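You operate a simulated robot arm through the tools that you are given. There is no shell and no other tool. Be economical: measure what you need, move in short steps, check, and stop when the job is done.

You are at the controls of a simulated two-armed robot. One attempt, no reset.

Task
Hold the vanilla bottle, unscrew it, pour 40 ml into the tiny beaker and close it again.
Fine: it ends on the teal mat with the cap screwed home; lay the cap on the grey mat meanwhile; the beaker stays on the yellow mat. Set down upright: steel vanilla bottle.

Only the result counts: the job must be done as asked and must still hold three seconds after the hand-in. Knocking over, shifting, dropping, spilling or breaking anything else fails it. A push-on lid holds only when it is set on centred and level and pressed home; a screw cap is set on level and turned clockwise until tight.

Robot
Two 7-joint arms with two-finger parallel grippers on one trunk, on a base that drives. Base frame: it is fixed to the floor where the robot stands at the start and does not move with it; the origin is under the middle of the robot, x ahead of it, y to its left, z up; the surface under the hand at the start is at about z = 73. Units: cm, degrees, N and s.
The left shoulder is at the start at [7, 16.3, 109.5], the right one opposite. With the tool pointing down near the work surface each hand reaches from about 38 to 88 cm from the robot's upright axis, wherever it stands, measured 20 degrees to its own side. Places, roughly: grey mat [50, 0, 70]; large blue-ringed beaker [75, 125, 125]; large green-ringed beaker [50, 100, 150]; large teal-ringed flask [-175, 125, 75]; small beaker [50, 125, 150]; small red-ringed beaker [-150, 100, 75]; teal mat [50, 10, 70]; white-ringed cylinder [-150, 100, 75]. Payload 3.43 kg a hand.
The tool frame of a hand sits at the grasp point between the pads (the TCP): z along the fingers, y along the line on which they close. The tips reach 3.4 cm beyond it. Largest opening 12.8 cm; finger width 2.4, thickness 1.2; the body of the gripper, 4.8 by 13 cm, starts 9.6 cm behind the TCP.
Orientation is that of the tool frame in the base frame, as a unit quaternion [x, y, z, w]. With the fingers straight down and closing along the base's y, the tool's x points along the base's -x, its y along +y and its z along -z.

Tools
- The arms move only by the tool jog_arm. It takes "left_steps", "right_steps" or both (then of equal length, played together; a hand with none holds still); each is a list of rows, each a list of 6 numbers: the shift along the tool's x, y, z in cm, then the turn, a rotation vector about the tool's x, y, z in degrees. In form: [[dx, dy, dz, wx, wy, wz], ...]. A call has 1 to 8 rows; each row shifts and turns the commanded pose from where the row before left it, along the tool's axes as they then stand. "left_gripper" and "right_gripper" are, for a hand that has rows, the gripper command, from -1 (shut) to 1 (fully open), values between in proportion, set as the call begins (left out, the last holds). Each row takes 0.2 s and may step no farther than 5 cm and 8.6 degrees from the row before; otherwise, or with a gripper value out of range, the whole call is refused. A pose out of reach is approached as far as the arm can. The call stops where the force on the tool passes 40 N (or 10 N more than at its start, if that is more) or the arm is blocked; 0.2 s more then pass. Each finger travels about 15.3 cm/s and halts on what it meets, pressing with about 27 N; the grip force reading is that of the motor and also rises with nothing between the fingers. The clock runs only during rows and for 0.2 s after the last one: add rows that do not move to give the fingers time. The reply holds the time, the measured pose of the TCP, the force on the tool along the base axes, the opening and the grip force, in the units named above and with some noise, with the torque about the TCP (base axes, N m) and any sound that the robot's microphone picked up.
- Cameras (640 x 400 px; columns grow to the right, rows downward): "scene" is now at [14.54, 2.17, 131.01]; the picture's right is [0.25, -0.97, 0.00], its down [-0.57, -0.15, -0.81] and it looks along [0.78, 0.20, -0.59] (base axes); focal length 270 px, centre (320, 200). "left" rides on the left gripper at [7.6, 1.1, -16] in its tool frame; the picture's right is [-0.15, 0.99, 0.00], its down [-0.88, -0.13, -0.46] and it looks along [-0.45, -0.07, 0.89] (tool axes); focal length 234 px, centre (320, 200). "right" rides on the right gripper at [7.6, -1.1, -16] in its tool frame; the picture's right is [0.15, 0.99, 0.00], its down [-0.88, 0.13, -0.46] and it looks along [-0.45, 0.07, 0.89] (tool axes); focal length 234 px, centre (320, 200). There is no depth. A picture from a camera that has moved, and an enlarged one, comes with that camera's place and axes in the base frame and with its lens. The place of the scene camera against the robot may be out by one fixed shift of up to 1.8 cm in any direction.
- snapshot(camera): a new picture of that camera. No time passes.
- move_column(by): slides the trunk up (or, below 0, down) by that many cm; the arms and the scene camera ride with it, the base frame stays. It gives what a move gives, with no picture.
- drive_base(legs): drives the robot by 1 to 6 legs, each [ahead, left, turn to the left] in cm, cm and degrees, along the robot's own axes; the way and the turn of a leg run together, so that a leg with both is an arc; at most 150 cm and 180 degrees a leg. The arms and the cameras ride along, it lands a little off, and it stops where it bumps. It gives what a move gives.
- turn_head(pan, tilt): turns the head with the scene camera to pan (to the left, within 86 degrees either way) and tilt (down, from -29 to 69), counted from straight ahead of the robot. It gives what a move gives.
- zoom(camera, box): a new picture of the part [left, top, right, bottom] of that camera's present view, enlarged. No time passes.
- job_done(): hands the job in; it is judged then, once.

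Go step by step. Nothing tells you exact positions but the pictures and the camera data: compare them with the known pose of the tool, close in by small moves and look again before you grip or let go. The budget is 120 turns and 100 pictures, counting those below and the enlarged ones. Unless the task says otherwise, let go and move clear before handing in, and close with one line.

The tools are called after "Call:" by a JSON object that holds its "name" and its "arguments". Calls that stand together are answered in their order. jog_arm: Moves the arms, as the interface text tells. Its arguments: {"type":"object","properties":{"left_steps":{"type":"array","items":{"type":"array","items":{"type":"number"}}},"left_gripper":{"type":"number"},"right_steps":{"type":"array","items":{"type":"array","items":{"type":"number"}}},"right_gripper":{"type":"number"}},"required":[]} The other tools are called the same way: move_column (by) slides the trunk up or down; drive_base (legs) drives the base; turn_head (pan, tilt) turns the head that bears the scene camera; snapshot (camera) takes a picture; zoom (camera, box) takes an enlarged picture of a part of a camera's view; job_done () hands the job in.

At the start:

```text
time_s: 0.0
left_ee_pos: [48.67, 35.39, 111.67]
left_ee_rot: [0.0, 1.0, 0.0, -0.001]
left_wrist_force: [0.5, 0.6, 0.6]
left_moment: [0.03, 0.0, 0.0]
left_finger_gap: 12.8
left_grasp_force: 0.1
right_ee_pos: [67.41, -18.02, 110.17]
right_ee_rot: [0.001, 1.0, 0.0, 0.0]
right_wrist_force: [-0.4, 0.0, 0.4]
right_moment: [-0.05, 0.01, 0.0]
right_finger_gap: 12.8
right_grasp_force: 0.1
trunk travel left (down, up): [-57.5, 36.5]
robot x, y, heading: [0.14, 0.43, -0.1]
head pan, tilt: [14.6, 36.2]
```

scene: 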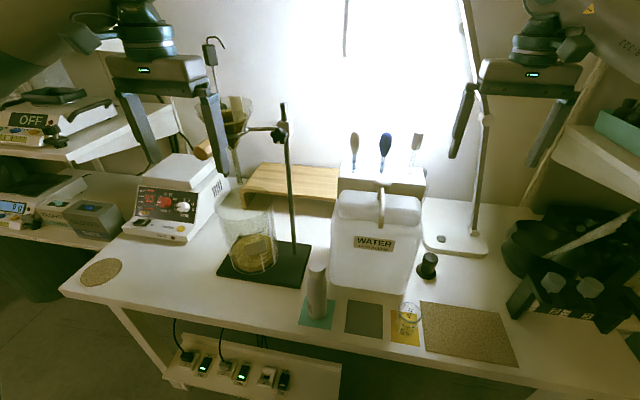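
right: 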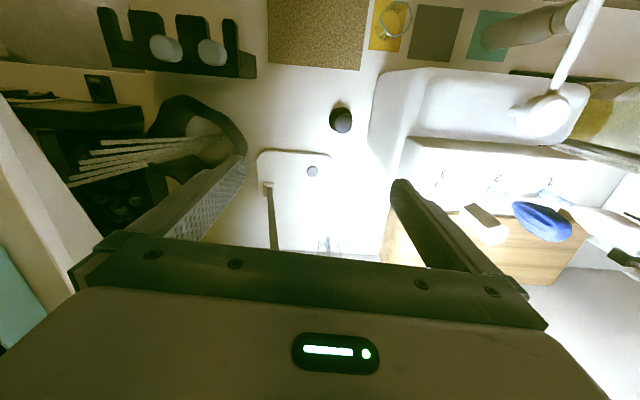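
left: 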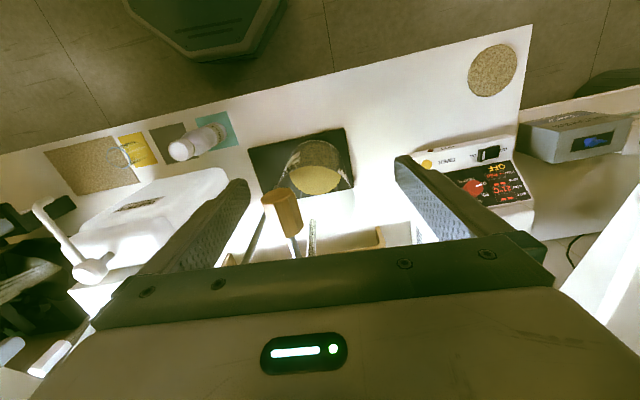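

I see the steel bottle standing on the teal mat, then the grey mat, then the tiny beaker on the yellow mat, all near the front edge. I'll zoom in to measure them.

Call:
{"name": "zoom", "arguments": {"camera": "scene", "box": [280, 240, 440, 360]}}

Call:
{"name": "zoom", "arguments": {"camera": "left", "box": [110, 90, 270, 190]}}

Call:
{"name": "zoom", "arguments": {"camera": "right", "box": [340, 0, 600, 110]}}

```text
3.33 times, centred on (360, 300) of scene
camera zoom: at [14.54, 2.17, 131.01], right [0.25, -0.97, 0.0], down [-0.57, -0.15, -0.81], along [0.78, 0.2, -0.59], focal length 900 px, centre (187, -133)
```

zoom: 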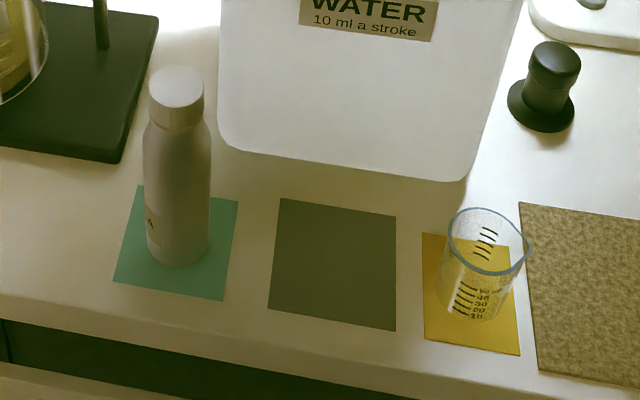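

```text
4.00 times, centred on (190, 140) of left
camera zoom: at [40.97, 36.5, 127.61], right [0.15, 0.99, 0.0], down [0.88, -0.13, 0.46], along [0.45, -0.07, -0.89], focal length 937 px, centre (840, 440)
```

zoom: 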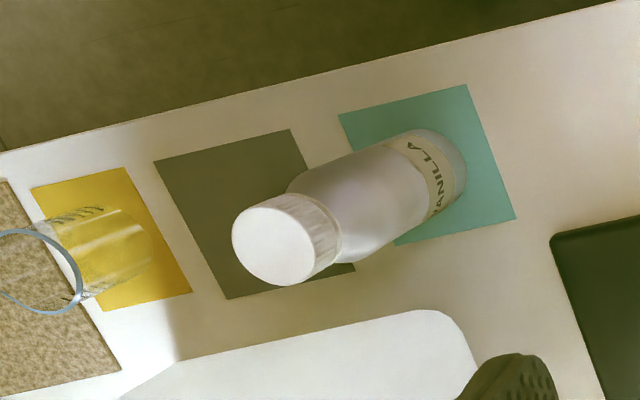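

```text
2.46 times, centred on (470, 55) of right
camera zoom: at [59.83, -19.24, 126.31], right [-0.15, 0.99, 0.0], down [0.88, 0.13, 0.46], along [0.45, 0.07, -0.89], focal length 576 px, centre (-49, 557)
```

zoom: 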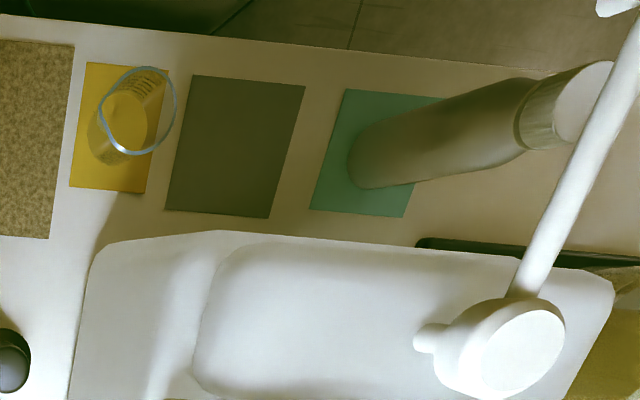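

The bottle axis is near (47.9, 11.6), with its cap top at z≈89.6. The tiny beaker is near (49.3, -8.1). I'll check for overhead obstacles around the hands before moving.

Call:
{"name": "turn_head", "arguments": {"pan": 0, "tilt": 10}}

Call:
{"name": "snapshot", "arguments": {"camera": "scene"}}

```text
time_s: 0.9
left_ee_pos: [48.61, 35.47, 111.81]
left_ee_rot: [0.0, 1.0, 0.0, 0.0]
left_wrist_force: [-0.1, -0.1, 0.6]
left_moment: [-0.02, -0.02, 0.0]
left_finger_gap: 12.81
left_grasp_force: 0.1
right_ee_pos: [67.46, -18.11, 110.24]
right_ee_rot: [0.0, 1.0, -0.001, 0.0]
right_wrist_force: [0.0, 0.0, 0.9]
right_moment: [-0.03, -0.01, -0.01]
right_finger_gap: 12.79
right_grasp_force: 0.2
trunk travel left (down, up): [-57.5, 36.5]
robot x, y, heading: [0.11, -0.28, -0.2]
head pan, tilt: [0.0, 10.0]
```

```text
93 pictures are left
camera scene: at [15.38, -0.03, 135.19], right [0.0, -1.0, 0.0], down [-0.17, 0.0, -0.98], along [0.98, 0.0, -0.17], focal length 270 px, centre (320, 200)
```

scene: 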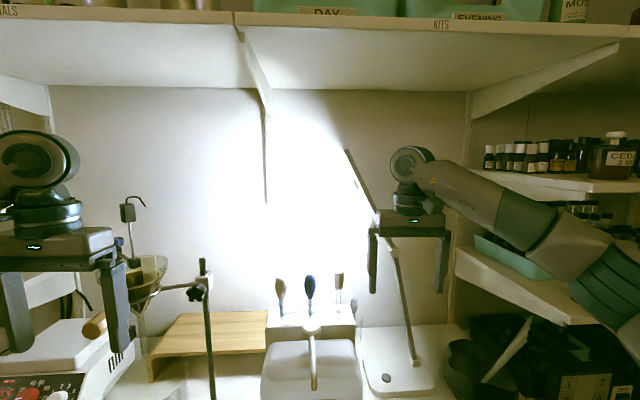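

The way back is clear, and the lamp stands behind the right hand. I'll back the base off so the left hand can point forward at the bottle.

Call:
{"name": "drive_base", "arguments": {"legs": [[-22, 0, 0]]}}

Call:
{"name": "turn_head", "arguments": {"pan": 8, "tilt": 36}}

Call:
{"name": "snapshot", "arguments": {"camera": "scene"}}

```text
time_s: 2.6
left_ee_pos: [26.67, 35.59, 111.76]
left_ee_rot: [0.001, 1.0, 0.0, 0.0]
left_wrist_force: [0.2, 0.3, 0.7]
left_moment: [-0.01, 0.0, -0.01]
left_finger_gap: 12.81
left_grasp_force: 0.0
right_ee_pos: [45.48, -17.93, 110.15]
right_ee_rot: [0.0, 1.0, 0.0, 0.001]
right_wrist_force: [0.1, -0.5, 0.0]
right_moment: [0.03, 0.0, -0.01]
right_finger_gap: 12.8
right_grasp_force: 0.0
trunk travel left (down, up): [-57.5, 36.5]
robot x, y, heading: [-22.08, 0.39, 0.2]
head pan, tilt: [0.0, 10.0]
```

```text
time_s: 3.5
left_ee_pos: [26.69, 35.6, 111.71]
left_ee_rot: [0.0, 1.0, 0.0, -0.001]
left_wrist_force: [-0.6, 0.4, -0.8]
left_moment: [0.0, 0.01, 0.01]
left_finger_gap: 12.81
left_grasp_force: 0.0
right_ee_pos: [45.54, -18.06, 110.25]
right_ee_rot: [0.0, 1.0, 0.0, 0.001]
right_wrist_force: [0.0, 0.3, -0.6]
right_moment: [0.0, 0.01, 0.02]
right_finger_gap: 12.78
right_grasp_force: 0.1
trunk travel left (down, up): [-57.5, 36.5]
robot x, y, heading: [-21.91, 0.17, 0.0]
head pan, tilt: [8.0, 36.0]
```

```text
92 pictures are left
camera scene: at [-7.2, 1.19, 131.04], right [0.14, -0.99, 0.0], down [-0.58, -0.08, -0.81], along [0.8, 0.11, -0.59], focal length 270 px, centre (320, 200)
```

scene: 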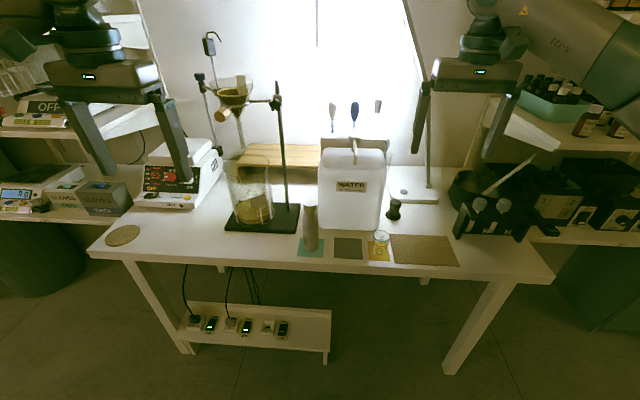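

Backed off cleanly. I'll shift the left hand forward and right, high above the table, and start pitching it to point forward.

Call:
{"name": "jog_arm", "arguments": {"left_steps": [[-4, -4, 0, 0, 0, 0], [-4, -4, 0, 0, 0, 0], [-4, -4, 0, 0, 0, 0], [0, -2, 0, 0, -8.5, 0], [0, 0, 0, 0, -8.5, 0], [0, 0, 0, 0, -8.5, 0], [0, 0, 0, 0, -8.5, 0], [0, 0, 0, 0, -8.5, 0]], "left_gripper": 0.3}}

Call:
{"name": "jog_arm", "arguments": {"left_steps": [[0, 0, 0, 0, -8.5, 0], [0, 0, 0, 0, -8.5, 0], [0, 0, 0, 0, -8.5, 0], [0, 0, 0, 0, -8.5, 0], [0, 0, 0, 0, -8.5, 0], [0, 0, 0, 0, -5, 0], [0, 0, 0, 0, 0, 0]]}}

```text
refused: row 1 steps farther than a row can; nothing moved
```

```text
time_s: 5.1
left_ee_pos: [26.47, 35.36, 111.68]
left_ee_rot: [0.0, 0.915, 0.0, 0.403]
left_wrist_force: [-0.1, -0.7, 0.5]
left_moment: [0.01, -0.01, 0.01]
left_finger_gap: 12.8
left_grasp_force: 0.1
right_ee_pos: [45.53, -18.03, 110.16]
right_ee_rot: [0.0, 1.0, 0.0, 0.0]
right_wrist_force: [-0.3, -0.5, -0.5]
right_moment: [-0.01, -0.01, -0.01]
right_finger_gap: 12.82
right_grasp_force: 0.1
trunk travel left (down, up): [-57.5, 36.5]
robot x, y, heading: [-21.9, -0.22, 0.2]
head pan, tilt: [8.0, 36.0]
```

The first call was refused for step size, and the second pitched the hand by 47.5°. I'll move it forward and right, then finish the pitch.

Call:
{"name": "jog_arm", "arguments": {"left_steps": [[-1.35, -4, 1.47, 0, 0, 0], [-1.35, -4, 1.47, 0, 0, 0], [-1.35, -4, 1.47, 0, 0, 0], [-1.35, -4, 1.47, 0, 0, 0], [-1.35, -4, 1.47, 0, 0, 0], [0, 0, 0, 0, -8.5, 0], [0, 0, 0, 0, -8.5, 0], [0, 0, 0, 0, -8.5, 0]], "left_gripper": 0.3}}

Call:
{"name": "jog_arm", "arguments": {"left_steps": [[0, 0, 0, 0, -8.5, 0], [0, 0, 0, 0, -8.5, 0], [0, 0, 0, 0, 0, 0]]}}

Call:
{"name": "snapshot", "arguments": {"camera": "scene"}}

```text
time_s: 6.9
left_ee_pos: [36.73, 15.58, 111.78]
left_ee_rot: [0.0, 0.804, 0.0, 0.595]
left_wrist_force: [-0.3, 0.4, 0.7]
left_moment: [-0.03, 0.03, 0.0]
left_finger_gap: 8.33
left_grasp_force: 0.2
right_ee_pos: [45.43, -17.93, 110.26]
right_ee_rot: [0.0, 1.0, 0.001, 0.0]
right_wrist_force: [-0.1, 0.0, 0.5]
right_moment: [0.01, 0.0, -0.02]
right_finger_gap: 12.82
right_grasp_force: 0.1
trunk travel left (down, up): [-57.5, 36.5]
robot x, y, heading: [-22.13, 0.18, 0.1]
head pan, tilt: [8.0, 36.0]
```

```text
time_s: 7.7
left_ee_pos: [38.36, 14.84, 112.01]
left_ee_rot: [-0.001, 0.707, 0.0, 0.707]
left_wrist_force: [0.4, -0.6, 0.2]
left_moment: [0.0, 0.0, 0.03]
left_finger_gap: 8.31
left_grasp_force: 0.1
left hand out of reach, approached as far as the arm can: row 1, 2
right_ee_pos: [45.44, -18.04, 110.31]
right_ee_rot: [0.0, 1.0, 0.0, -0.001]
right_wrist_force: [-0.5, -0.3, 0.2]
right_moment: [0.0, 0.01, 0.0]
right_finger_gap: 12.79
right_grasp_force: 0.0
trunk travel left (down, up): [-57.5, 36.5]
robot x, y, heading: [-22.15, -0.25, 0.1]
head pan, tilt: [8.0, 36.0]
```

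```text
91 pictures are left
camera scene: at [-7.26, 1.15, 131.04], right [0.14, -0.99, 0.0], down [-0.58, -0.08, -0.81], along [0.8, 0.11, -0.59], focal length 270 px, centre (320, 200)
```

scene: 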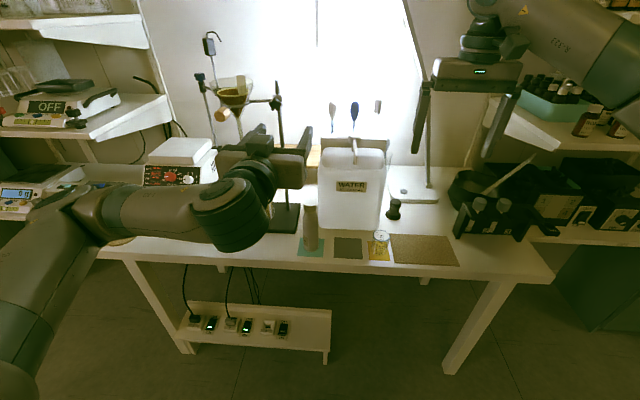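

The hand is level and pointing forward. I'll lower it in front of the bottle and align y.

Call:
{"name": "jog_arm", "arguments": {"left_steps": [[4.5, -0.6, 0, 0, 0, 0], [4.5, -0.6, 0, 0, 0, 0], [4.5, -0.6, 0, 0, 0, 0], [4.5, -0.6, 0, 0, 0, 0], [4.5, -0.6, 0, 0, 0, 0], [4.5, -0.3, 0, 0, 0, 0], [0, 0, 0, 0, 0, 0]]}}

Call:
{"name": "snapshot", "arguments": {"camera": "scene"}}

Call:
{"name": "snapshot", "arguments": {"camera": "left"}}

```text
time_s: 9.3
left_ee_pos: [38.41, 11.58, 85.01]
left_ee_rot: [0.001, 0.708, 0.0, 0.706]
left_wrist_force: [0.0, -0.4, 0.5]
left_moment: [0.02, -0.03, 0.03]
left_finger_gap: 8.32
left_grasp_force: 0.1
right_ee_pos: [45.49, -17.88, 110.2]
right_ee_rot: [0.0, 1.0, 0.0, 0.0]
right_wrist_force: [0.4, -1.1, 0.0]
right_moment: [0.0, 0.0, 0.0]
right_finger_gap: 12.79
right_grasp_force: 0.1
trunk travel left (down, up): [-57.5, 36.5]
robot x, y, heading: [-22.08, 0.1, 0.3]
head pan, tilt: [8.0, 36.0]
```

```text
90 pictures are left
camera scene: at [-7.22, 1.2, 131.03], right [0.14, -0.99, 0.0], down [-0.58, -0.08, -0.81], along [0.8, 0.11, -0.59], focal length 270 px, centre (320, 200)
```

scene: 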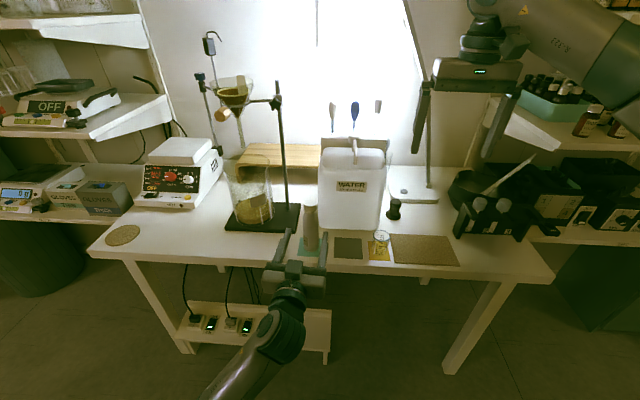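

```text
89 pictures are left
camera left: at [22.39, 12.57, 77.39], right [0.0, 0.99, 0.15], down [-0.45, -0.13, 0.88], along [0.89, -0.07, 0.45], focal length 234 px, centre (320, 200)
```

left: 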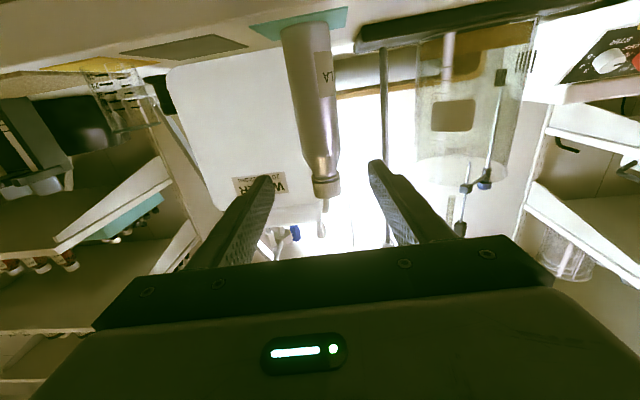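

The bottle sits between the fingers. I'll enlarge this side view to measure the bottle's profile.

Call:
{"name": "zoom", "arguments": {"camera": "left", "box": [220, 0, 420, 220]}}

Call:
{"name": "zoom", "arguments": {"camera": "scene", "box": [260, 190, 420, 290]}}

```text
1.82 times, centred on (320, 110) of left
camera zoom: at [22.39, 12.57, 77.39], right [0.0, 0.99, 0.15], down [-0.45, -0.13, 0.88], along [0.89, -0.07, 0.45], focal length 426 px, centre (320, 364)
```

zoom: 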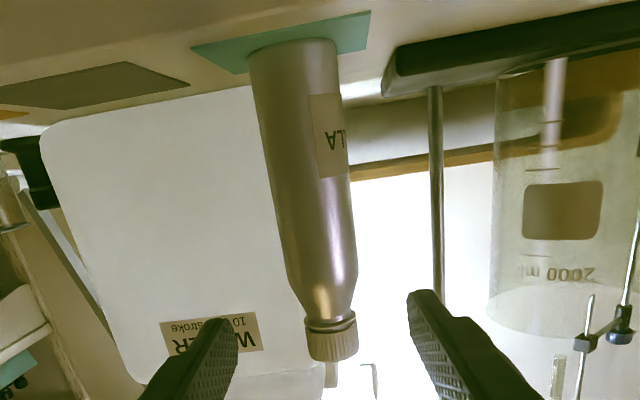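

```text
4.00 times, centred on (340, 240) of scene
camera zoom: at [-7.22, 1.2, 131.03], right [0.14, -0.99, 0.0], down [-0.58, -0.08, -0.81], along [0.8, 0.11, -0.59], focal length 1079 px, centre (240, 40)
```

zoom: 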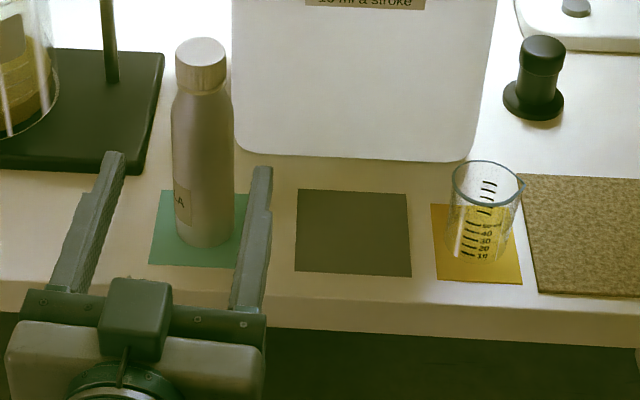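

The bottle axis is near (47.9, 11.7). Its shoulder starts at z≈84 and the cap spans about 87.2–89.6. I'll lower to z≈80, advance and check before gripping.

Call:
{"name": "jog_arm", "arguments": {"left_steps": [[2.5, 0.1, 0, 0, 0, 0], [2.5, 0, 0, 0, 0, 0], [0, 0, 3, 0, 0, 0], [0, 0, 3, 0, 0, 0], [0, 0, 2, 0, 0, 0], [0, 0, 1.5, 0, 0, 0], [0, 0, 0, 0, 0, 0]]}}

Call:
{"name": "zoom", "arguments": {"camera": "scene", "box": [260, 190, 420, 290]}}

```text
time_s: 10.9
left_ee_pos: [47.82, 11.68, 80.04]
left_ee_rot: [0.0, 0.707, 0.001, 0.707]
left_wrist_force: [1.0, 1.3, -0.2]
left_moment: [-0.03, 0.0, 0.0]
left_finger_gap: 8.31
left_grasp_force: 0.0
right_ee_pos: [45.44, -18.03, 110.28]
right_ee_rot: [0.0, 1.0, 0.001, 0.0]
right_wrist_force: [0.0, -0.2, 0.4]
right_moment: [-0.02, -0.02, -0.03]
right_finger_gap: 12.79
right_grasp_force: 0.1
trunk travel left (down, up): [-57.5, 36.5]
robot x, y, heading: [-21.94, 0.11, 0.3]
head pan, tilt: [8.0, 36.0]
```

```text
4.00 times, centred on (340, 240) of scene
camera zoom: at [-7.27, 1.19, 131.04], right [0.14, -0.99, 0.0], down [-0.58, -0.08, -0.81], along [0.8, 0.11, -0.59], focal length 1079 px, centre (240, 40)
```

zoom: 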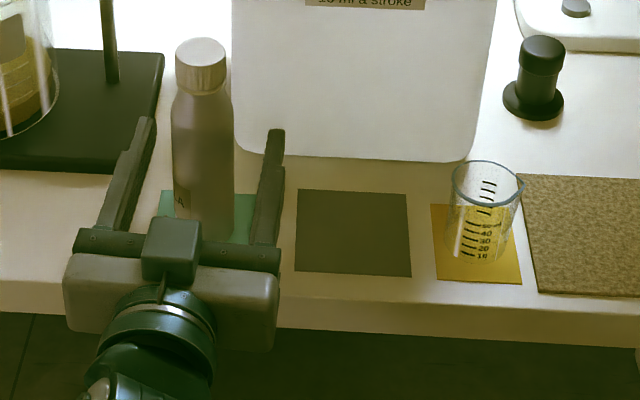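

The bottle is centred between the pads, so I'll close the left gripper. I'll move the right hand towards a point above the cap in the same call.

Call:
{"name": "jog_arm", "arguments": {"left_steps": [[0, 0, 0, 0, 0, 0], [0, 0, 0, 0, 0, 0], [0, 0, 0, 0, 0, 0]], "left_gripper": -1}}

Call:
{"name": "jog_arm", "arguments": {"right_steps": [[-0.4, 4.9, 0, 0, 0, 0], [-0.4, 4.9, 0, 0, 0, 0], [-0.4, 4.9, 0, 0, 0, 0], [-0.4, 4.9, 0, 0, 0, 0], [-0.4, 4.9, 0, 0, 0, 0], [-0.4, 4.9, 0, 0, 0, 0], [0, 0, 4, 0, 0, 0], [0, 0, 0, 0, 0, 0]], "right_gripper": 0}}

Call:
{"name": "snapshot", "arguments": {"camera": "right"}}

Call:
{"name": "snapshot", "arguments": {"camera": "scene"}}

```text
time_s: 11.7
left_ee_pos: [47.82, 11.58, 80.02]
left_ee_rot: [-0.001, 0.706, 0.001, 0.708]
left_wrist_force: [1.0, -0.7, 0.0]
left_moment: [-0.01, -0.07, 0.05]
left_finger_gap: 4.31
left_grasp_force: 26.5
right_ee_pos: [45.57, -18.09, 110.21]
right_ee_rot: [0.0, 1.0, 0.0, 0.001]
right_wrist_force: [-1.0, -0.3, 0.0]
right_moment: [0.0, -0.01, -0.02]
right_finger_gap: 12.79
right_grasp_force: 0.1
trunk travel left (down, up): [-57.5, 36.5]
robot x, y, heading: [-21.8, -0.25, 0.1]
head pan, tilt: [8.0, 36.0]
```

```text
time_s: 13.5
left_ee_pos: [47.78, 11.73, 80.12]
left_ee_rot: [0.0, 0.707, -0.001, 0.707]
left_wrist_force: [0.9, -0.9, 1.5]
left_moment: [-0.05, 0.01, -0.07]
left_finger_gap: 4.33
left_grasp_force: 27.7
right_ee_pos: [47.65, 11.48, 106.26]
right_ee_rot: [-0.001, 1.0, -0.001, -0.001]
right_wrist_force: [0.3, 0.2, 0.2]
right_moment: [-0.03, -0.02, 0.01]
right_finger_gap: 6.42
right_grasp_force: 0.0
trunk travel left (down, up): [-57.5, 36.5]
robot x, y, heading: [-21.61, 0.06, 0.1]
head pan, tilt: [8.0, 36.0]
```

```text
85 pictures are left
camera right: at [40.12, 10.36, 122.37], right [-0.15, 0.99, 0.0], down [0.88, 0.13, 0.46], along [0.45, 0.07, -0.89], focal length 234 px, centre (320, 200)
```

right: 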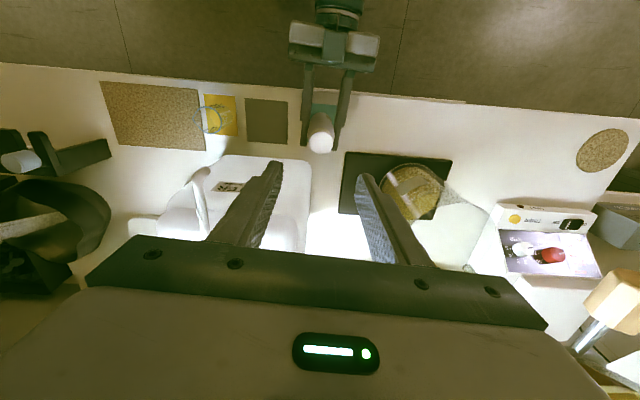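

```text
84 pictures are left
camera scene: at [-7.36, 1.34, 131.05], right [0.14, -0.99, 0.0], down [-0.58, -0.08, -0.81], along [0.8, 0.11, -0.59], focal length 270 px, centre (320, 200)
```

scene: 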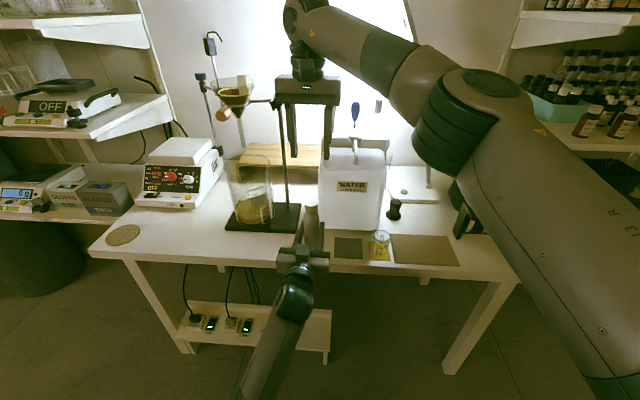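

Left grip is holding (4.3 cm, 27 N). I'll enlarge the right view to find the cap axis exactly.

Call:
{"name": "zoom", "arguments": {"camera": "right", "box": [280, 80, 360, 180]}}

Call:
{"name": "zoom", "arguments": {"camera": "right", "box": [180, 80, 300, 160]}}

```text
4.00 times, centred on (320, 130) of right
camera zoom: at [40.12, 10.36, 122.37], right [-0.15, 0.99, 0.0], down [0.88, 0.13, 0.46], along [0.45, 0.07, -0.89], focal length 937 px, centre (320, 480)
```

zoom: 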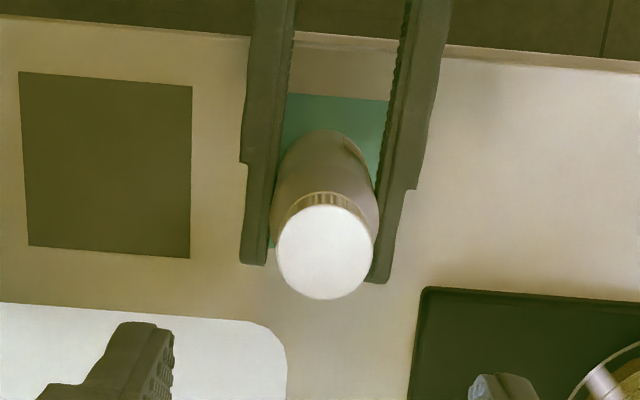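

```text
5.00 times, centred on (240, 120) of right
camera zoom: at [40.12, 10.36, 122.37], right [-0.15, 0.99, 0.0], down [0.88, 0.13, 0.46], along [0.45, 0.07, -0.89], focal length 1171 px, centre (720, 600)
```

zoom: 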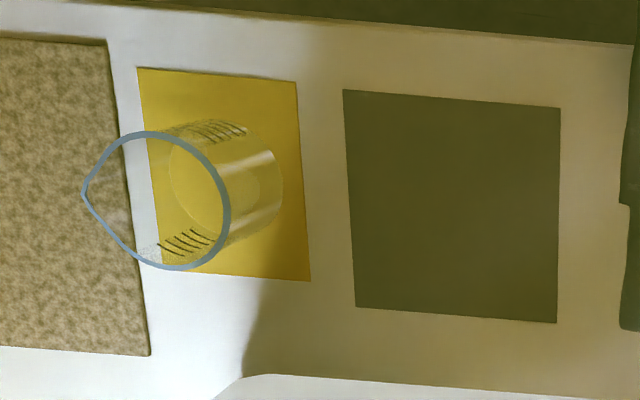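

Cap axis is near (47.8, 11.8), 3.35 cm wide. The beaker is near (49.3, -8.0) with its rim at z≈79.3. I'll lower the right hand over the cap while pre-turning it clockwise for more unscrewing range.

Call:
{"name": "jog_arm", "arguments": {"right_steps": [[-0.15, 0.3, 2, 0, 0, 0], [0, 0, 2, 0, 0, 8.5], [0, 0, 2, 0, 0, 8.5], [0, 0, 2, 0, 0, 8.5], [0, 0, 2, 0, 0, 8.5], [0, 0, 1, 0, 0, 8.5], [0, 0, 0.5, 0, 0, 8.5], [0, 0, 0, 0, 0, 0]], "right_gripper": 0}}

Call:
{"name": "snapshot", "arguments": {"camera": "right"}}

Call:
{"name": "zoom", "arguments": {"camera": "scene", "box": [260, 130, 420, 230]}}

```text
time_s: 15.3
left_ee_pos: [47.88, 11.69, 80.18]
left_ee_rot: [0.0, 0.707, 0.0, 0.707]
left_wrist_force: [-0.6, -0.6, 1.7]
left_moment: [-0.01, 0.01, -0.02]
left_finger_gap: 4.33
left_grasp_force: 27.0
right_ee_pos: [47.96, 11.57, 94.65]
right_ee_rot: [0.432, 0.902, 0.0, 0.0]
right_wrist_force: [-0.1, -0.1, -0.1]
right_moment: [-0.01, 0.0, -0.01]
right_finger_gap: 6.39
right_grasp_force: 0.0
trunk travel left (down, up): [-57.5, 36.5]
robot x, y, heading: [-22.12, 0.32, 0.4]
head pan, tilt: [8.0, 36.0]
```

```text
81 pictures are left
camera right: at [42.3, 16.76, 110.78], right [0.68, 0.74, 0.0], down [0.66, -0.6, 0.46], along [0.34, -0.31, -0.89], focal length 234 px, centre (320, 200)
```

right: 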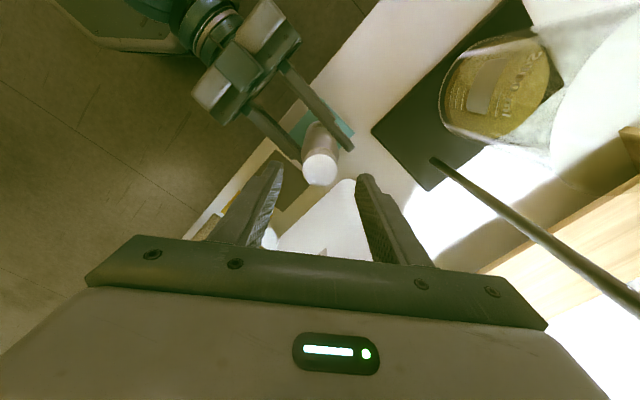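

```text
4.00 times, centred on (340, 180) of scene
camera zoom: at [-7.26, 1.18, 131.04], right [0.14, -0.99, 0.0], down [-0.58, -0.08, -0.81], along [0.8, 0.11, -0.59], focal length 1079 px, centre (240, 280)
```

zoom: 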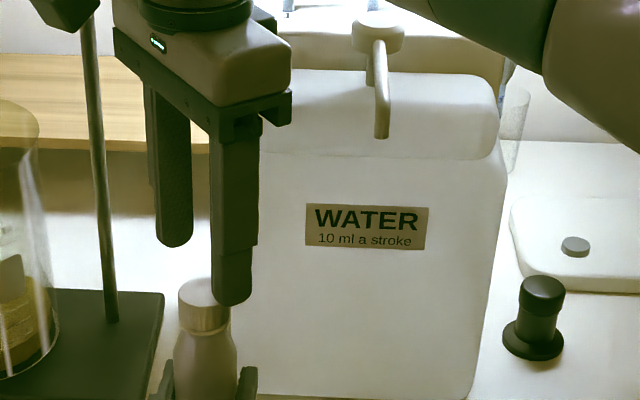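

The cap is centred under the right hand. I'll descend to put the finger tips around it and close.

Call:
{"name": "jog_arm", "arguments": {"right_steps": [[0, 0, 2, 0, 0, 0], [0, 0, 1.2, 0, 0, 0], [0, 0, 0.6, 0, 0, 0], [0, 0, 0, 0, 0, 0]]}}

Call:
{"name": "snapshot", "arguments": {"camera": "right"}}

Call:
{"name": "zoom", "arguments": {"camera": "scene", "box": [260, 150, 380, 250]}}

```text
time_s: 16.3
left_ee_pos: [47.86, 11.55, 79.94]
left_ee_rot: [0.0, 0.708, 0.001, 0.707]
left_wrist_force: [0.0, 0.6, 1.1]
left_moment: [-0.01, 0.0, 0.04]
left_finger_gap: 4.35
left_grasp_force: 27.0
right_ee_pos: [47.87, 11.56, 90.9]
right_ee_rot: [0.431, 0.903, -0.001, 0.0]
right_wrist_force: [-0.8, 0.7, -0.2]
right_moment: [0.03, 0.0, 0.03]
right_finger_gap: 6.41
right_grasp_force: 0.1
trunk travel left (down, up): [-57.5, 36.5]
robot x, y, heading: [-22.27, -0.02, -0.0]
head pan, tilt: [8.0, 36.0]
```

```text
79 pictures are left
camera right: at [42.29, 16.72, 107.01], right [0.68, 0.74, 0.0], down [0.66, -0.6, 0.46], along [0.34, -0.31, -0.89], focal length 234 px, centre (320, 200)
```

right: 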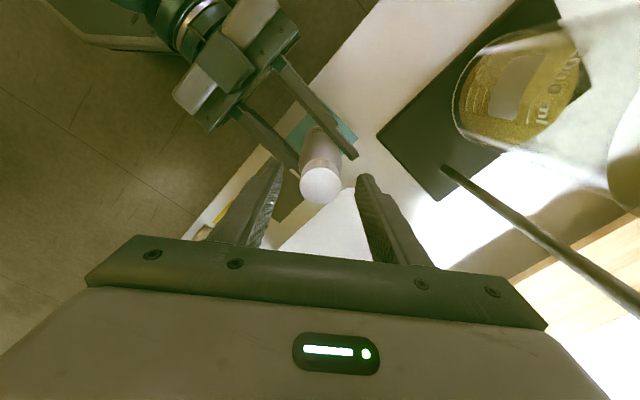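

```text
4.00 times, centred on (320, 200) of scene
camera zoom: at [-7.27, 1.18, 131.04], right [0.14, -0.99, 0.0], down [-0.58, -0.08, -0.81], along [0.8, 0.11, -0.59], focal length 1079 px, centre (320, 200)
```

zoom: 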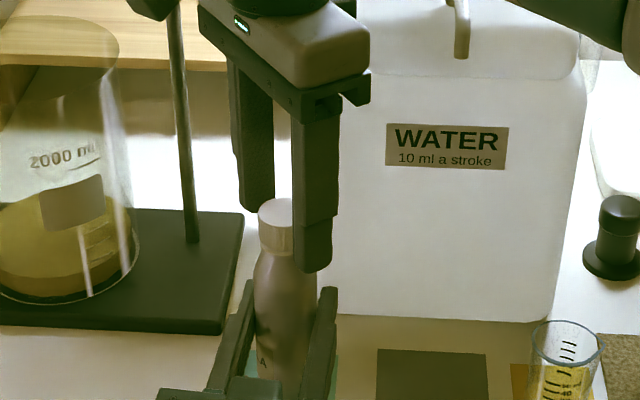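

Aligned to within a couple of millimetres. I'll nudge and close on the cap.

Call:
{"name": "jog_arm", "arguments": {"right_steps": [[0.2, 0, 0, 0, 0, 0]]}}

Call:
{"name": "jog_arm", "arguments": {"right_steps": [[0, 0, 0, 0, 0, 0], [0, 0, 0, 0, 0, 0], [0, 0, 0, 0, 0, 0]], "right_gripper": -1}}

Call:
{"name": "jog_arm", "arguments": {"right_steps": [[0, 0, 0, 0, 0, -8], [0, 0, 0, 0, 0, -8], [0, 0, 0, 0, 0, -8], [0, 0, 0, 0, 0, -8]]}}

```text
time_s: 16.7
left_ee_pos: [47.84, 11.59, 80.05]
left_ee_rot: [-0.001, 0.707, 0.0, 0.707]
left_wrist_force: [0.4, 0.0, 0.9]
left_moment: [0.01, 0.0, -0.03]
left_finger_gap: 4.32
left_grasp_force: 27.0
right_ee_pos: [47.77, 11.77, 90.98]
right_ee_rot: [0.431, 0.903, -0.001, 0.0]
right_wrist_force: [0.3, 0.3, -0.1]
right_moment: [-0.02, 0.03, -0.02]
right_finger_gap: 6.42
right_grasp_force: 0.0
trunk travel left (down, up): [-57.5, 36.5]
robot x, y, heading: [-22.0, -0.22, 0.0]
head pan, tilt: [8.0, 36.0]
```

```text
time_s: 17.5
left_ee_pos: [47.71, 11.68, 80.11]
left_ee_rot: [0.0, 0.707, 0.0, 0.707]
left_wrist_force: [0.8, 0.7, 1.6]
left_moment: [-0.23, 0.08, -0.03]
left_finger_gap: 4.3
left_grasp_force: 27.2
right_ee_pos: [47.85, 11.72, 90.94]
right_ee_rot: [0.431, 0.902, 0.001, -0.001]
right_wrist_force: [-1.1, -2.3, -0.1]
right_moment: [-0.05, 0.02, 0.02]
right_finger_gap: 3.12
right_grasp_force: 27.0
trunk travel left (down, up): [-57.5, 36.5]
robot x, y, heading: [-21.88, 0.22, 0.2]
head pan, tilt: [8.0, 36.0]
```

```text
time_s: 18.5
left_ee_pos: [47.78, 11.68, 80.17]
left_ee_rot: [-0.001, 0.707, 0.001, 0.707]
left_wrist_force: [7.8, 7.8, 1.8]
left_moment: [-0.86, 0.57, 0.0]
left_finger_gap: 4.3
left_grasp_force: 27.3
right_ee_pos: [47.92, 11.73, 90.93]
right_ee_rot: [0.163, 0.987, -0.001, 0.001]
right_wrist_force: [-8.3, -9.3, 1.0]
right_moment: [-0.24, 0.3, -0.02]
right_finger_gap: 3.17
right_grasp_force: 26.9
trunk travel left (down, up): [-57.5, 36.5]
robot x, y, heading: [-21.43, -0.15, -0.1]
head pan, tilt: [8.0, 36.0]
```

It turned 32° with almost no torque and some sideways load. I'll look at whether the cap really turns with the fingers.

Call:
{"name": "zoom", "arguments": {"camera": "right", "box": [270, 110, 370, 210]}}

Call:
{"name": "jog_arm", "arguments": {"right_steps": [[0, 0, 0, 0, 0, -8], [0, 0, 0, 0, 0, -8], [0, 0, 0, 0, 0, -8], [0, 0, 0, 0, 0, -8]]}}

Call:
{"name": "zoom", "arguments": {"camera": "right", "box": [270, 110, 370, 210]}}

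```text
4.00 times, centred on (320, 160) of right
camera zoom: at [40.28, 13.12, 107.02], right [0.18, 0.98, 0.0], down [0.88, -0.16, 0.46], along [0.45, -0.08, -0.89], focal length 937 px, centre (320, 360)
```

zoom: 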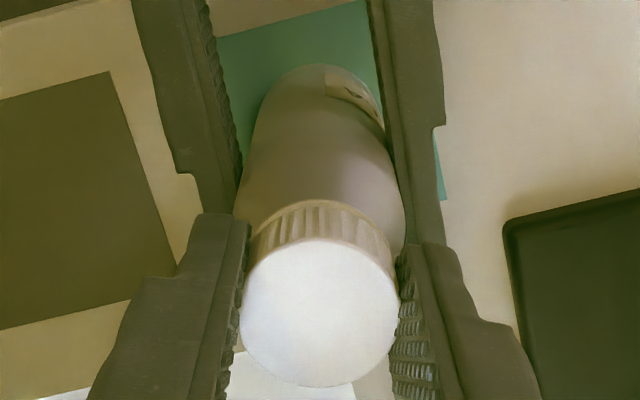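

```text
time_s: 19.5
left_ee_pos: [47.81, 11.71, 80.07]
left_ee_rot: [0.0, 0.707, 0.001, 0.707]
left_wrist_force: [11.0, 15.8, 1.0]
left_moment: [-0.86, 0.27, 0.03]
left_finger_gap: 4.35
left_grasp_force: 26.1
right_ee_pos: [47.89, 11.75, 90.9]
right_ee_rot: [-0.114, 0.993, 0.0, 0.0]
right_wrist_force: [-8.4, -15.9, 3.7]
right_moment: [-0.68, 0.58, -0.02]
right_finger_gap: 3.16
right_grasp_force: 27.2
trunk travel left (down, up): [-57.5, 36.5]
robot x, y, heading: [-22.09, -0.34, 0.1]
head pan, tilt: [8.0, 36.0]
```

```text
4.00 times, centred on (320, 160) of right
camera zoom: at [40.71, 8.95, 107.04], right [-0.37, 0.93, 0.0], down [0.83, 0.33, 0.46], along [0.42, 0.17, -0.89], focal length 937 px, centre (320, 360)
```

zoom: 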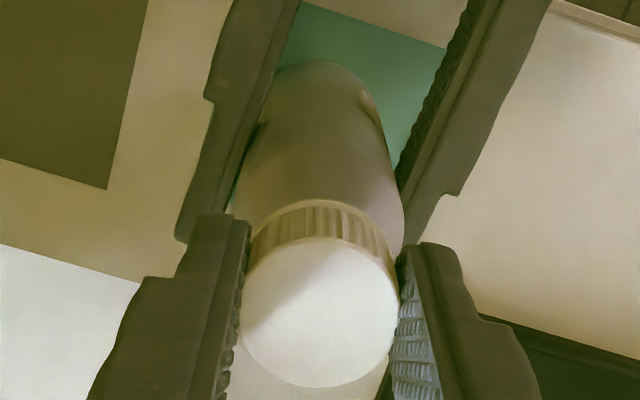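

The cap appears to turn with the fingers while the bottle stays put. I'll open, wind the wrist back clockwise and regrip for a longer turn.

Call:
{"name": "jog_arm", "arguments": {"right_steps": [[0, 0, 0, 0, 0, 0], [0, 0, 0, 0, 0, 0], [0, 0, 0, 0, 0, 8.5], [0, 0, 0, 0, 0, 8.5], [0, 0, 0, 0, 0, 8.5], [0, 0, 0, 0, 0, 8.5], [0, 0, 0, 0, 0, 8.5], [0, 0, 0, 0, 0, 8.5]], "right_gripper": -0.2}}

Call:
{"name": "jog_arm", "arguments": {"right_steps": [[0, 0, 0, 0, 0, 8.5], [0, 0, 0, 0, 0, 8.5], [0, 0, 0, 0, 0, 8.5], [0, 0, 0, 0, 0, 8.5], [0, 0, 0, 0, 0, 8.5], [0, 0, 0, 0, 0, 8.5], [0, 0, 0, 0, 0, 0]]}}

Call:
{"name": "snapshot", "arguments": {"camera": "right"}}

```text
time_s: 21.3
left_ee_pos: [47.71, 11.68, 79.97]
left_ee_rot: [0.0, 0.707, 0.0, 0.707]
left_wrist_force: [-0.1, -0.7, 1.6]
left_moment: [-0.03, -0.01, -0.04]
left_finger_gap: 4.32
left_grasp_force: 27.0
right_ee_pos: [47.76, 11.89, 90.83]
right_ee_rot: [0.327, 0.945, 0.0, 0.001]
right_wrist_force: [-0.4, 0.5, 0.7]
right_moment: [-0.02, -0.02, 0.01]
right_finger_gap: 5.15
right_grasp_force: 0.0
trunk travel left (down, up): [-57.5, 36.5]
robot x, y, heading: [-21.89, -0.16, -0.0]
head pan, tilt: [8.0, 36.0]
```

```text
time_s: 22.9
left_ee_pos: [47.76, 11.73, 80.01]
left_ee_rot: [0.001, 0.707, -0.001, 0.708]
left_wrist_force: [-0.2, -0.2, 1.3]
left_moment: [0.01, -0.06, 0.0]
left_finger_gap: 4.33
left_grasp_force: 27.5
right_ee_pos: [47.8, 11.86, 90.84]
right_ee_rot: [0.702, 0.712, 0.0, 0.0]
right_wrist_force: [0.9, -0.3, -0.4]
right_moment: [0.0, 0.0, -0.01]
right_finger_gap: 5.12
right_grasp_force: 0.0
trunk travel left (down, up): [-57.5, 36.5]
robot x, y, heading: [-22.12, -0.11, -0.1]
head pan, tilt: [8.0, 36.0]
```

```text
75 pictures are left
camera right: at [46.54, 19.37, 107.01], right [0.99, 0.16, 0.0], down [0.14, -0.88, 0.46], along [0.07, -0.45, -0.89], focal length 234 px, centre (320, 200)
```

right: 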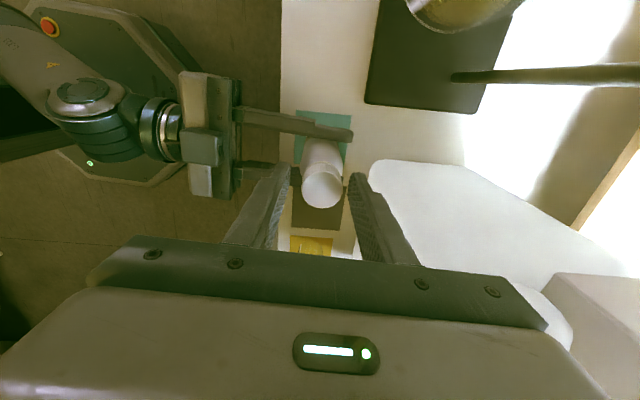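

Wound back to about +89°, and the cap sits roughly 0.2 cm off in the closing direction. I'll correct that, grip and unscrew.

Call:
{"name": "jog_arm", "arguments": {"right_steps": [[0, 0.2, 0, 0, 0, 0], [0, 0, 0, 0, 0, 0]]}}

Call:
{"name": "jog_arm", "arguments": {"right_steps": [[0, 0, 0, 0, 0, 0], [0, 0, 0, 0, 0, 0], [0, 0, 0, 0, 0, -8.5], [0, 0, 0, 0, 0, -8.5], [0, 0, 0, 0, 0, -8.5], [0, 0, 0, 0, 0, -8.5], [0, 0, 0, 0, 0, -8.5], [0, 0, 0, 0, 0, -8.5]], "right_gripper": -1}}

Call:
{"name": "jog_arm", "arguments": {"right_steps": [[0, 0, 0, 0, 0, -8.5], [0, 0, 0, 0, 0, -8.5], [0, 0, 0, 0, 0, -8.5], [0, 0, 0, 0, 0, -8.5], [0, 0, 0, 0, 0, -8.5], [0, 0, 0, 0, 0, -8.5], [0, 0, 0, 0, 0, -8.5], [0, 0, 0, 0, 0, -8.5]]}}

Call:
{"name": "zoom", "arguments": {"camera": "scene", "box": [270, 170, 350, 230]}}

```text
time_s: 23.5
left_ee_pos: [47.64, 11.67, 80.08]
left_ee_rot: [0.0, 0.707, 0.001, 0.707]
left_wrist_force: [0.0, -1.0, 2.0]
left_moment: [0.0, -0.06, 0.0]
left_finger_gap: 4.34
left_grasp_force: 27.1
right_ee_pos: [48.06, 11.91, 90.96]
right_ee_rot: [0.701, 0.713, 0.0, 0.0]
right_wrist_force: [0.6, 1.2, 0.3]
right_moment: [-0.02, 0.01, 0.01]
right_finger_gap: 5.12
right_grasp_force: 0.1
trunk travel left (down, up): [-57.5, 36.5]
robot x, y, heading: [-21.83, 0.03, 0.2]
head pan, tilt: [8.0, 36.0]
```

```text
time_s: 25.3
left_ee_pos: [47.78, 11.7, 80.07]
left_ee_rot: [-0.001, 0.707, 0.001, 0.707]
left_wrist_force: [17.9, 4.4, 0.6]
left_moment: [-0.69, 0.47, -0.03]
left_finger_gap: 4.32
left_grasp_force: 26.2
right_ee_pos: [48.03, 11.87, 90.94]
right_ee_rot: [0.324, 0.946, 0.0, -0.001]
right_wrist_force: [-15.0, -6.5, 4.2]
right_moment: [-0.04, 0.99, -0.06]
right_finger_gap: 3.15
right_grasp_force: 27.0
trunk travel left (down, up): [-57.5, 36.5]
robot x, y, heading: [-21.86, 0.0, -0.2]
head pan, tilt: [8.0, 36.0]
```

```text
time_s: 27.1
left_ee_pos: [47.74, 11.69, 80.05]
left_ee_rot: [0.001, 0.707, 0.0, 0.707]
left_wrist_force: [0.0, 14.2, -0.4]
left_moment: [-0.78, 0.0, 0.11]
left_finger_gap: 4.33
left_grasp_force: 27.5
right_ee_pos: [48.06, 11.78, 91.02]
right_ee_rot: [-0.259, 0.966, -0.001, 0.001]
right_wrist_force: [-0.9, -12.4, 8.3]
right_moment: [-0.36, 0.01, -0.01]
right_finger_gap: 3.15
right_grasp_force: 26.8
trunk travel left (down, up): [-57.5, 36.5]
robot x, y, heading: [-22.4, -0.28, 0.1]
head pan, tilt: [8.0, 36.0]
```

```text
6.67 times, centred on (310, 200) of scene
camera zoom: at [-7.32, 1.2, 131.04], right [0.14, -0.99, 0.0], down [-0.58, -0.08, -0.81], along [0.8, 0.11, -0.59], focal length 1799 px, centre (387, 200)
```

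zoom: 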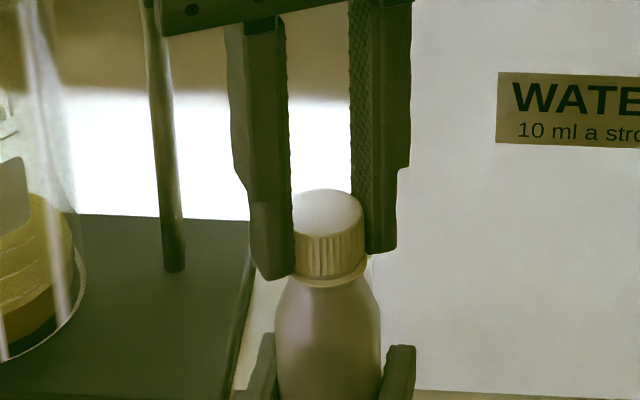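

The cap is rising and pushing up on the hand at about 8 N, so it is unscrewing. I'll continue with a slight lift.

Call:
{"name": "jog_arm", "arguments": {"right_steps": [[0, 0, -0.1, 0, 0, -8.5], [0, 0, -0.02, 0, 0, -8.5], [0, 0, -0.02, 0, 0, -8.5], [0, 0, -0.02, 0, 0, -8.5], [0, 0, -0.02, 0, 0, -8.5], [0, 0, -0.02, 0, 0, -8.5], [0, 0, -0.02, 0, 0, -8.5], [0, 0, 0, 0, 0, 0]]}}

Call:
{"name": "zoom", "arguments": {"camera": "scene", "box": [270, 170, 350, 230]}}

```text
time_s: 28.9
left_ee_pos: [47.76, 11.67, 80.16]
left_ee_rot: [-0.001, 0.707, 0.001, 0.707]
left_wrist_force: [-8.8, 7.4, 3.9]
left_moment: [-0.66, -0.74, 0.02]
left_finger_gap: 4.37
left_grasp_force: 27.4
right_ee_pos: [48.16, 11.8, 90.98]
right_ee_rot: [-0.399, 0.917, 0.0, 0.001]
right_wrist_force: [8.1, -8.4, -6.3]
right_moment: [-0.24, -0.16, 0.02]
right_finger_gap: 3.16
right_grasp_force: 27.0
right hand out of reach, approached as far as the arm can: row 3, 4, 5, 6, 7
trunk travel left (down, up): [-57.5, 36.5]
robot x, y, heading: [-22.26, 0.21, 0.0]
head pan, tilt: [8.0, 36.0]
```

```text
6.67 times, centred on (310, 200) of scene
camera zoom: at [-7.22, 1.19, 131.03], right [0.14, -0.99, 0.0], down [-0.58, -0.08, -0.81], along [0.8, 0.11, -0.59], focal length 1799 px, centre (387, 200)
```

zoom: 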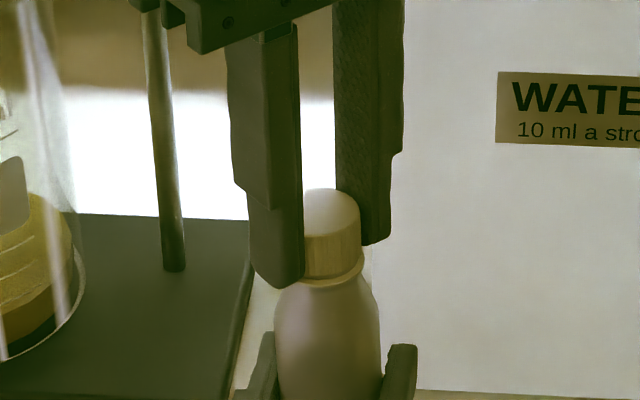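

The wrist limit is at about -47°. I'll release, wind back to about +100° and go again.

Call:
{"name": "jog_arm", "arguments": {"right_steps": [[0, 0, 0, 0, 0, 0], [0, 0, 0, 0, 0, 0], [0, 0, 0, 0, 0, 8.5], [0, 0, 0, 0, 0, 8.5], [0, 0, 0, 0, 0, 8.5], [0, 0, 0, 0, 0, 8.5], [0, 0, 0, 0, 0, 8.5], [0, 0, 0, 0, 0, 8.5]], "right_gripper": -0.2}}

Call:
{"name": "jog_arm", "arguments": {"right_steps": [[0, 0, 0, 0, 0, 8.5], [0, 0, 0, 0, 0, 8.5], [0, 0, 0, 0, 0, 8.5], [0, 0, 0, 0, 0, 8.5], [0, 0, 0, 0, 0, 8.5], [0, 0, 0, 0, 0, 8.5], [0, 0, 0, 0, 0, 8.5], [0, 0, 0, 0, 0, 8.5]]}}

Call:
{"name": "jog_arm", "arguments": {"right_steps": [[0, 0, 0, 0, 0, 8.5], [0, 0, 0, 0, 0, 8.5], [0, 0, 0, 0, 0, 8.5], [0, 0, 0, 0, 0, 0]]}}

Call:
{"name": "snapshot", "arguments": {"camera": "right"}}

```text
time_s: 30.7
left_ee_pos: [47.75, 11.54, 80.07]
left_ee_rot: [0.0, 0.707, 0.0, 0.707]
left_wrist_force: [0.9, -0.6, 0.0]
left_moment: [-0.02, 0.01, 0.01]
left_finger_gap: 4.3
left_grasp_force: 27.4
right_ee_pos: [48.07, 11.89, 91.07]
right_ee_rot: [0.035, 0.999, 0.0, 0.0]
right_wrist_force: [-0.2, 0.2, 0.0]
right_moment: [-0.01, -0.02, 0.02]
right_finger_gap: 5.1
right_grasp_force: 0.1
trunk travel left (down, up): [-57.5, 36.5]
robot x, y, heading: [-22.16, 0.32, 0.1]
head pan, tilt: [8.0, 36.0]
```

```text
time_s: 32.5
left_ee_pos: [47.88, 11.7, 80.09]
left_ee_rot: [-0.001, 0.708, 0.001, 0.707]
left_wrist_force: [0.0, -0.2, 0.7]
left_moment: [0.01, -0.03, 0.02]
left_finger_gap: 4.31
left_grasp_force: 27.6
right_ee_pos: [48.14, 11.86, 91.1]
right_ee_rot: [0.588, 0.809, 0.0, 0.001]
right_wrist_force: [-0.6, 0.4, 0.8]
right_moment: [0.0, -0.01, -0.04]
right_finger_gap: 5.13
right_grasp_force: 0.0
trunk travel left (down, up): [-57.5, 36.5]
robot x, y, heading: [-22.0, 0.05, 0.3]
head pan, tilt: [8.0, 36.0]
```

```text
time_s: 33.5
left_ee_pos: [47.87, 11.6, 80.03]
left_ee_rot: [0.001, 0.708, 0.0, 0.706]
left_wrist_force: [-0.1, -0.3, -1.7]
left_moment: [-0.02, 0.0, -0.02]
left_finger_gap: 4.32
left_grasp_force: 27.4
right_ee_pos: [48.08, 11.88, 91.0]
right_ee_rot: [0.753, 0.658, 0.0, 0.0]
right_wrist_force: [-0.9, 0.1, -0.9]
right_moment: [0.02, -0.01, -0.01]
right_finger_gap: 5.09
right_grasp_force: 0.1
trunk travel left (down, up): [-57.5, 36.5]
robot x, y, heading: [-22.09, 0.2, 0.1]
head pan, tilt: [8.0, 36.0]
```

```text
72 pictures are left
camera right: at [47.95, 19.45, 107.19], right [1.0, 0.02, 0.0], down [0.01, -0.89, 0.46], along [0.01, -0.46, -0.89], focal length 234 px, centre (320, 200)
```

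right: 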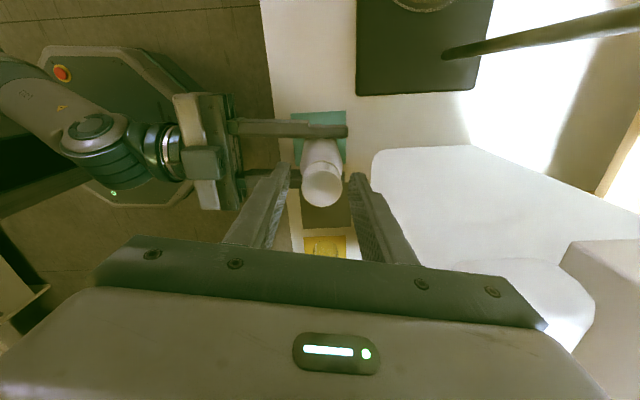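

From the side forces, the cap is about 0.2 cm toward tool −x. I'll correct that, regrip and unscrew further.

Call:
{"name": "jog_arm", "arguments": {"right_steps": [[-0.2, 0, 0, 0, 0, 0], [0, 0, 0, 0, 0, 0]]}}

Call:
{"name": "jog_arm", "arguments": {"right_steps": [[0, 0, 0, 0, 0, 0], [0, 0, 0, 0, 0, 0], [0, 0, 0, 0, 0, -8.5], [0, 0, 0, 0, 0, -8.5], [0, 0, 0, 0, 0, -8.5], [0, 0, 0, 0, 0, -8.5], [0, 0, 0, 0, 0, -8.5], [0, 0, 0, 0, 0, -8.5]], "right_gripper": -1}}

Call:
{"name": "jog_arm", "arguments": {"right_steps": [[0, 0, 0, 0, 0, -8.5], [0, 0, 0, 0, 0, -8.5], [0, 0, 0, 0, 0, -8.5], [0, 0, 0, 0, 0, -8.5], [0, 0, 0, 0, 0, -8.5], [0, 0, 0, 0, 0, -8.5], [0, 0, 0, 0, 0, -8.5], [0, 0, 0, 0, 0, -8.5]]}}

Call:
{"name": "zoom", "arguments": {"camera": "scene", "box": [270, 170, 350, 230]}}

```text
time_s: 34.1
left_ee_pos: [47.84, 11.65, 79.93]
left_ee_rot: [0.0, 0.708, 0.0, 0.707]
left_wrist_force: [0.3, -0.2, -0.4]
left_moment: [0.0, 0.05, 0.0]
left_finger_gap: 4.33
left_grasp_force: 27.1
right_ee_pos: [48.08, 11.77, 91.06]
right_ee_rot: [0.752, 0.659, -0.001, 0.0]
right_wrist_force: [-0.8, 0.2, -0.1]
right_moment: [-0.02, -0.01, -0.03]
right_finger_gap: 5.12
right_grasp_force: 0.2
trunk travel left (down, up): [-57.5, 36.5]
robot x, y, heading: [-22.08, -0.23, 0.2]
head pan, tilt: [8.0, 36.0]
```

```text
time_s: 35.9
left_ee_pos: [47.87, 11.61, 80.11]
left_ee_rot: [-0.001, 0.708, 0.001, 0.706]
left_wrist_force: [-3.7, 2.3, -0.4]
left_moment: [-0.26, -0.34, 0.06]
left_finger_gap: 4.29
left_grasp_force: 27.4
right_ee_pos: [48.1, 11.74, 91.12]
right_ee_rot: [0.393, 0.919, 0.0, 0.001]
right_wrist_force: [3.6, -4.1, 0.3]
right_moment: [-0.05, -0.09, -0.05]
right_finger_gap: 3.18
right_grasp_force: 27.4
trunk travel left (down, up): [-57.5, 36.5]
robot x, y, heading: [-21.97, 0.16, 0.1]
head pan, tilt: [8.0, 36.0]
```

```text
time_s: 37.7
left_ee_pos: [47.79, 11.64, 79.99]
left_ee_rot: [-0.001, 0.707, 0.001, 0.707]
left_wrist_force: [-0.6, 0.7, 1.0]
left_moment: [0.0, -0.01, 0.0]
left_finger_gap: 4.31
left_grasp_force: 27.4
right_ee_pos: [48.04, 11.67, 91.14]
right_ee_rot: [-0.188, 0.982, 0.0, 0.001]
right_wrist_force: [0.0, -0.5, 0.1]
right_moment: [-0.01, -0.04, 0.02]
right_finger_gap: 3.19
right_grasp_force: 26.8
trunk travel left (down, up): [-57.5, 36.5]
robot x, y, heading: [-21.87, 0.06, -0.0]
head pan, tilt: [8.0, 36.0]
```

```text
6.67 times, centred on (310, 200) of scene
camera zoom: at [-7.22, 1.19, 131.03], right [0.14, -0.99, 0.0], down [-0.58, -0.08, -0.81], along [0.8, 0.11, -0.59], focal length 1799 px, centre (387, 200)
```

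zoom: 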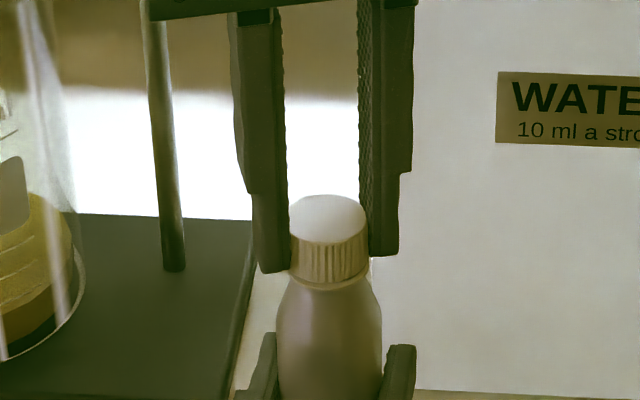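

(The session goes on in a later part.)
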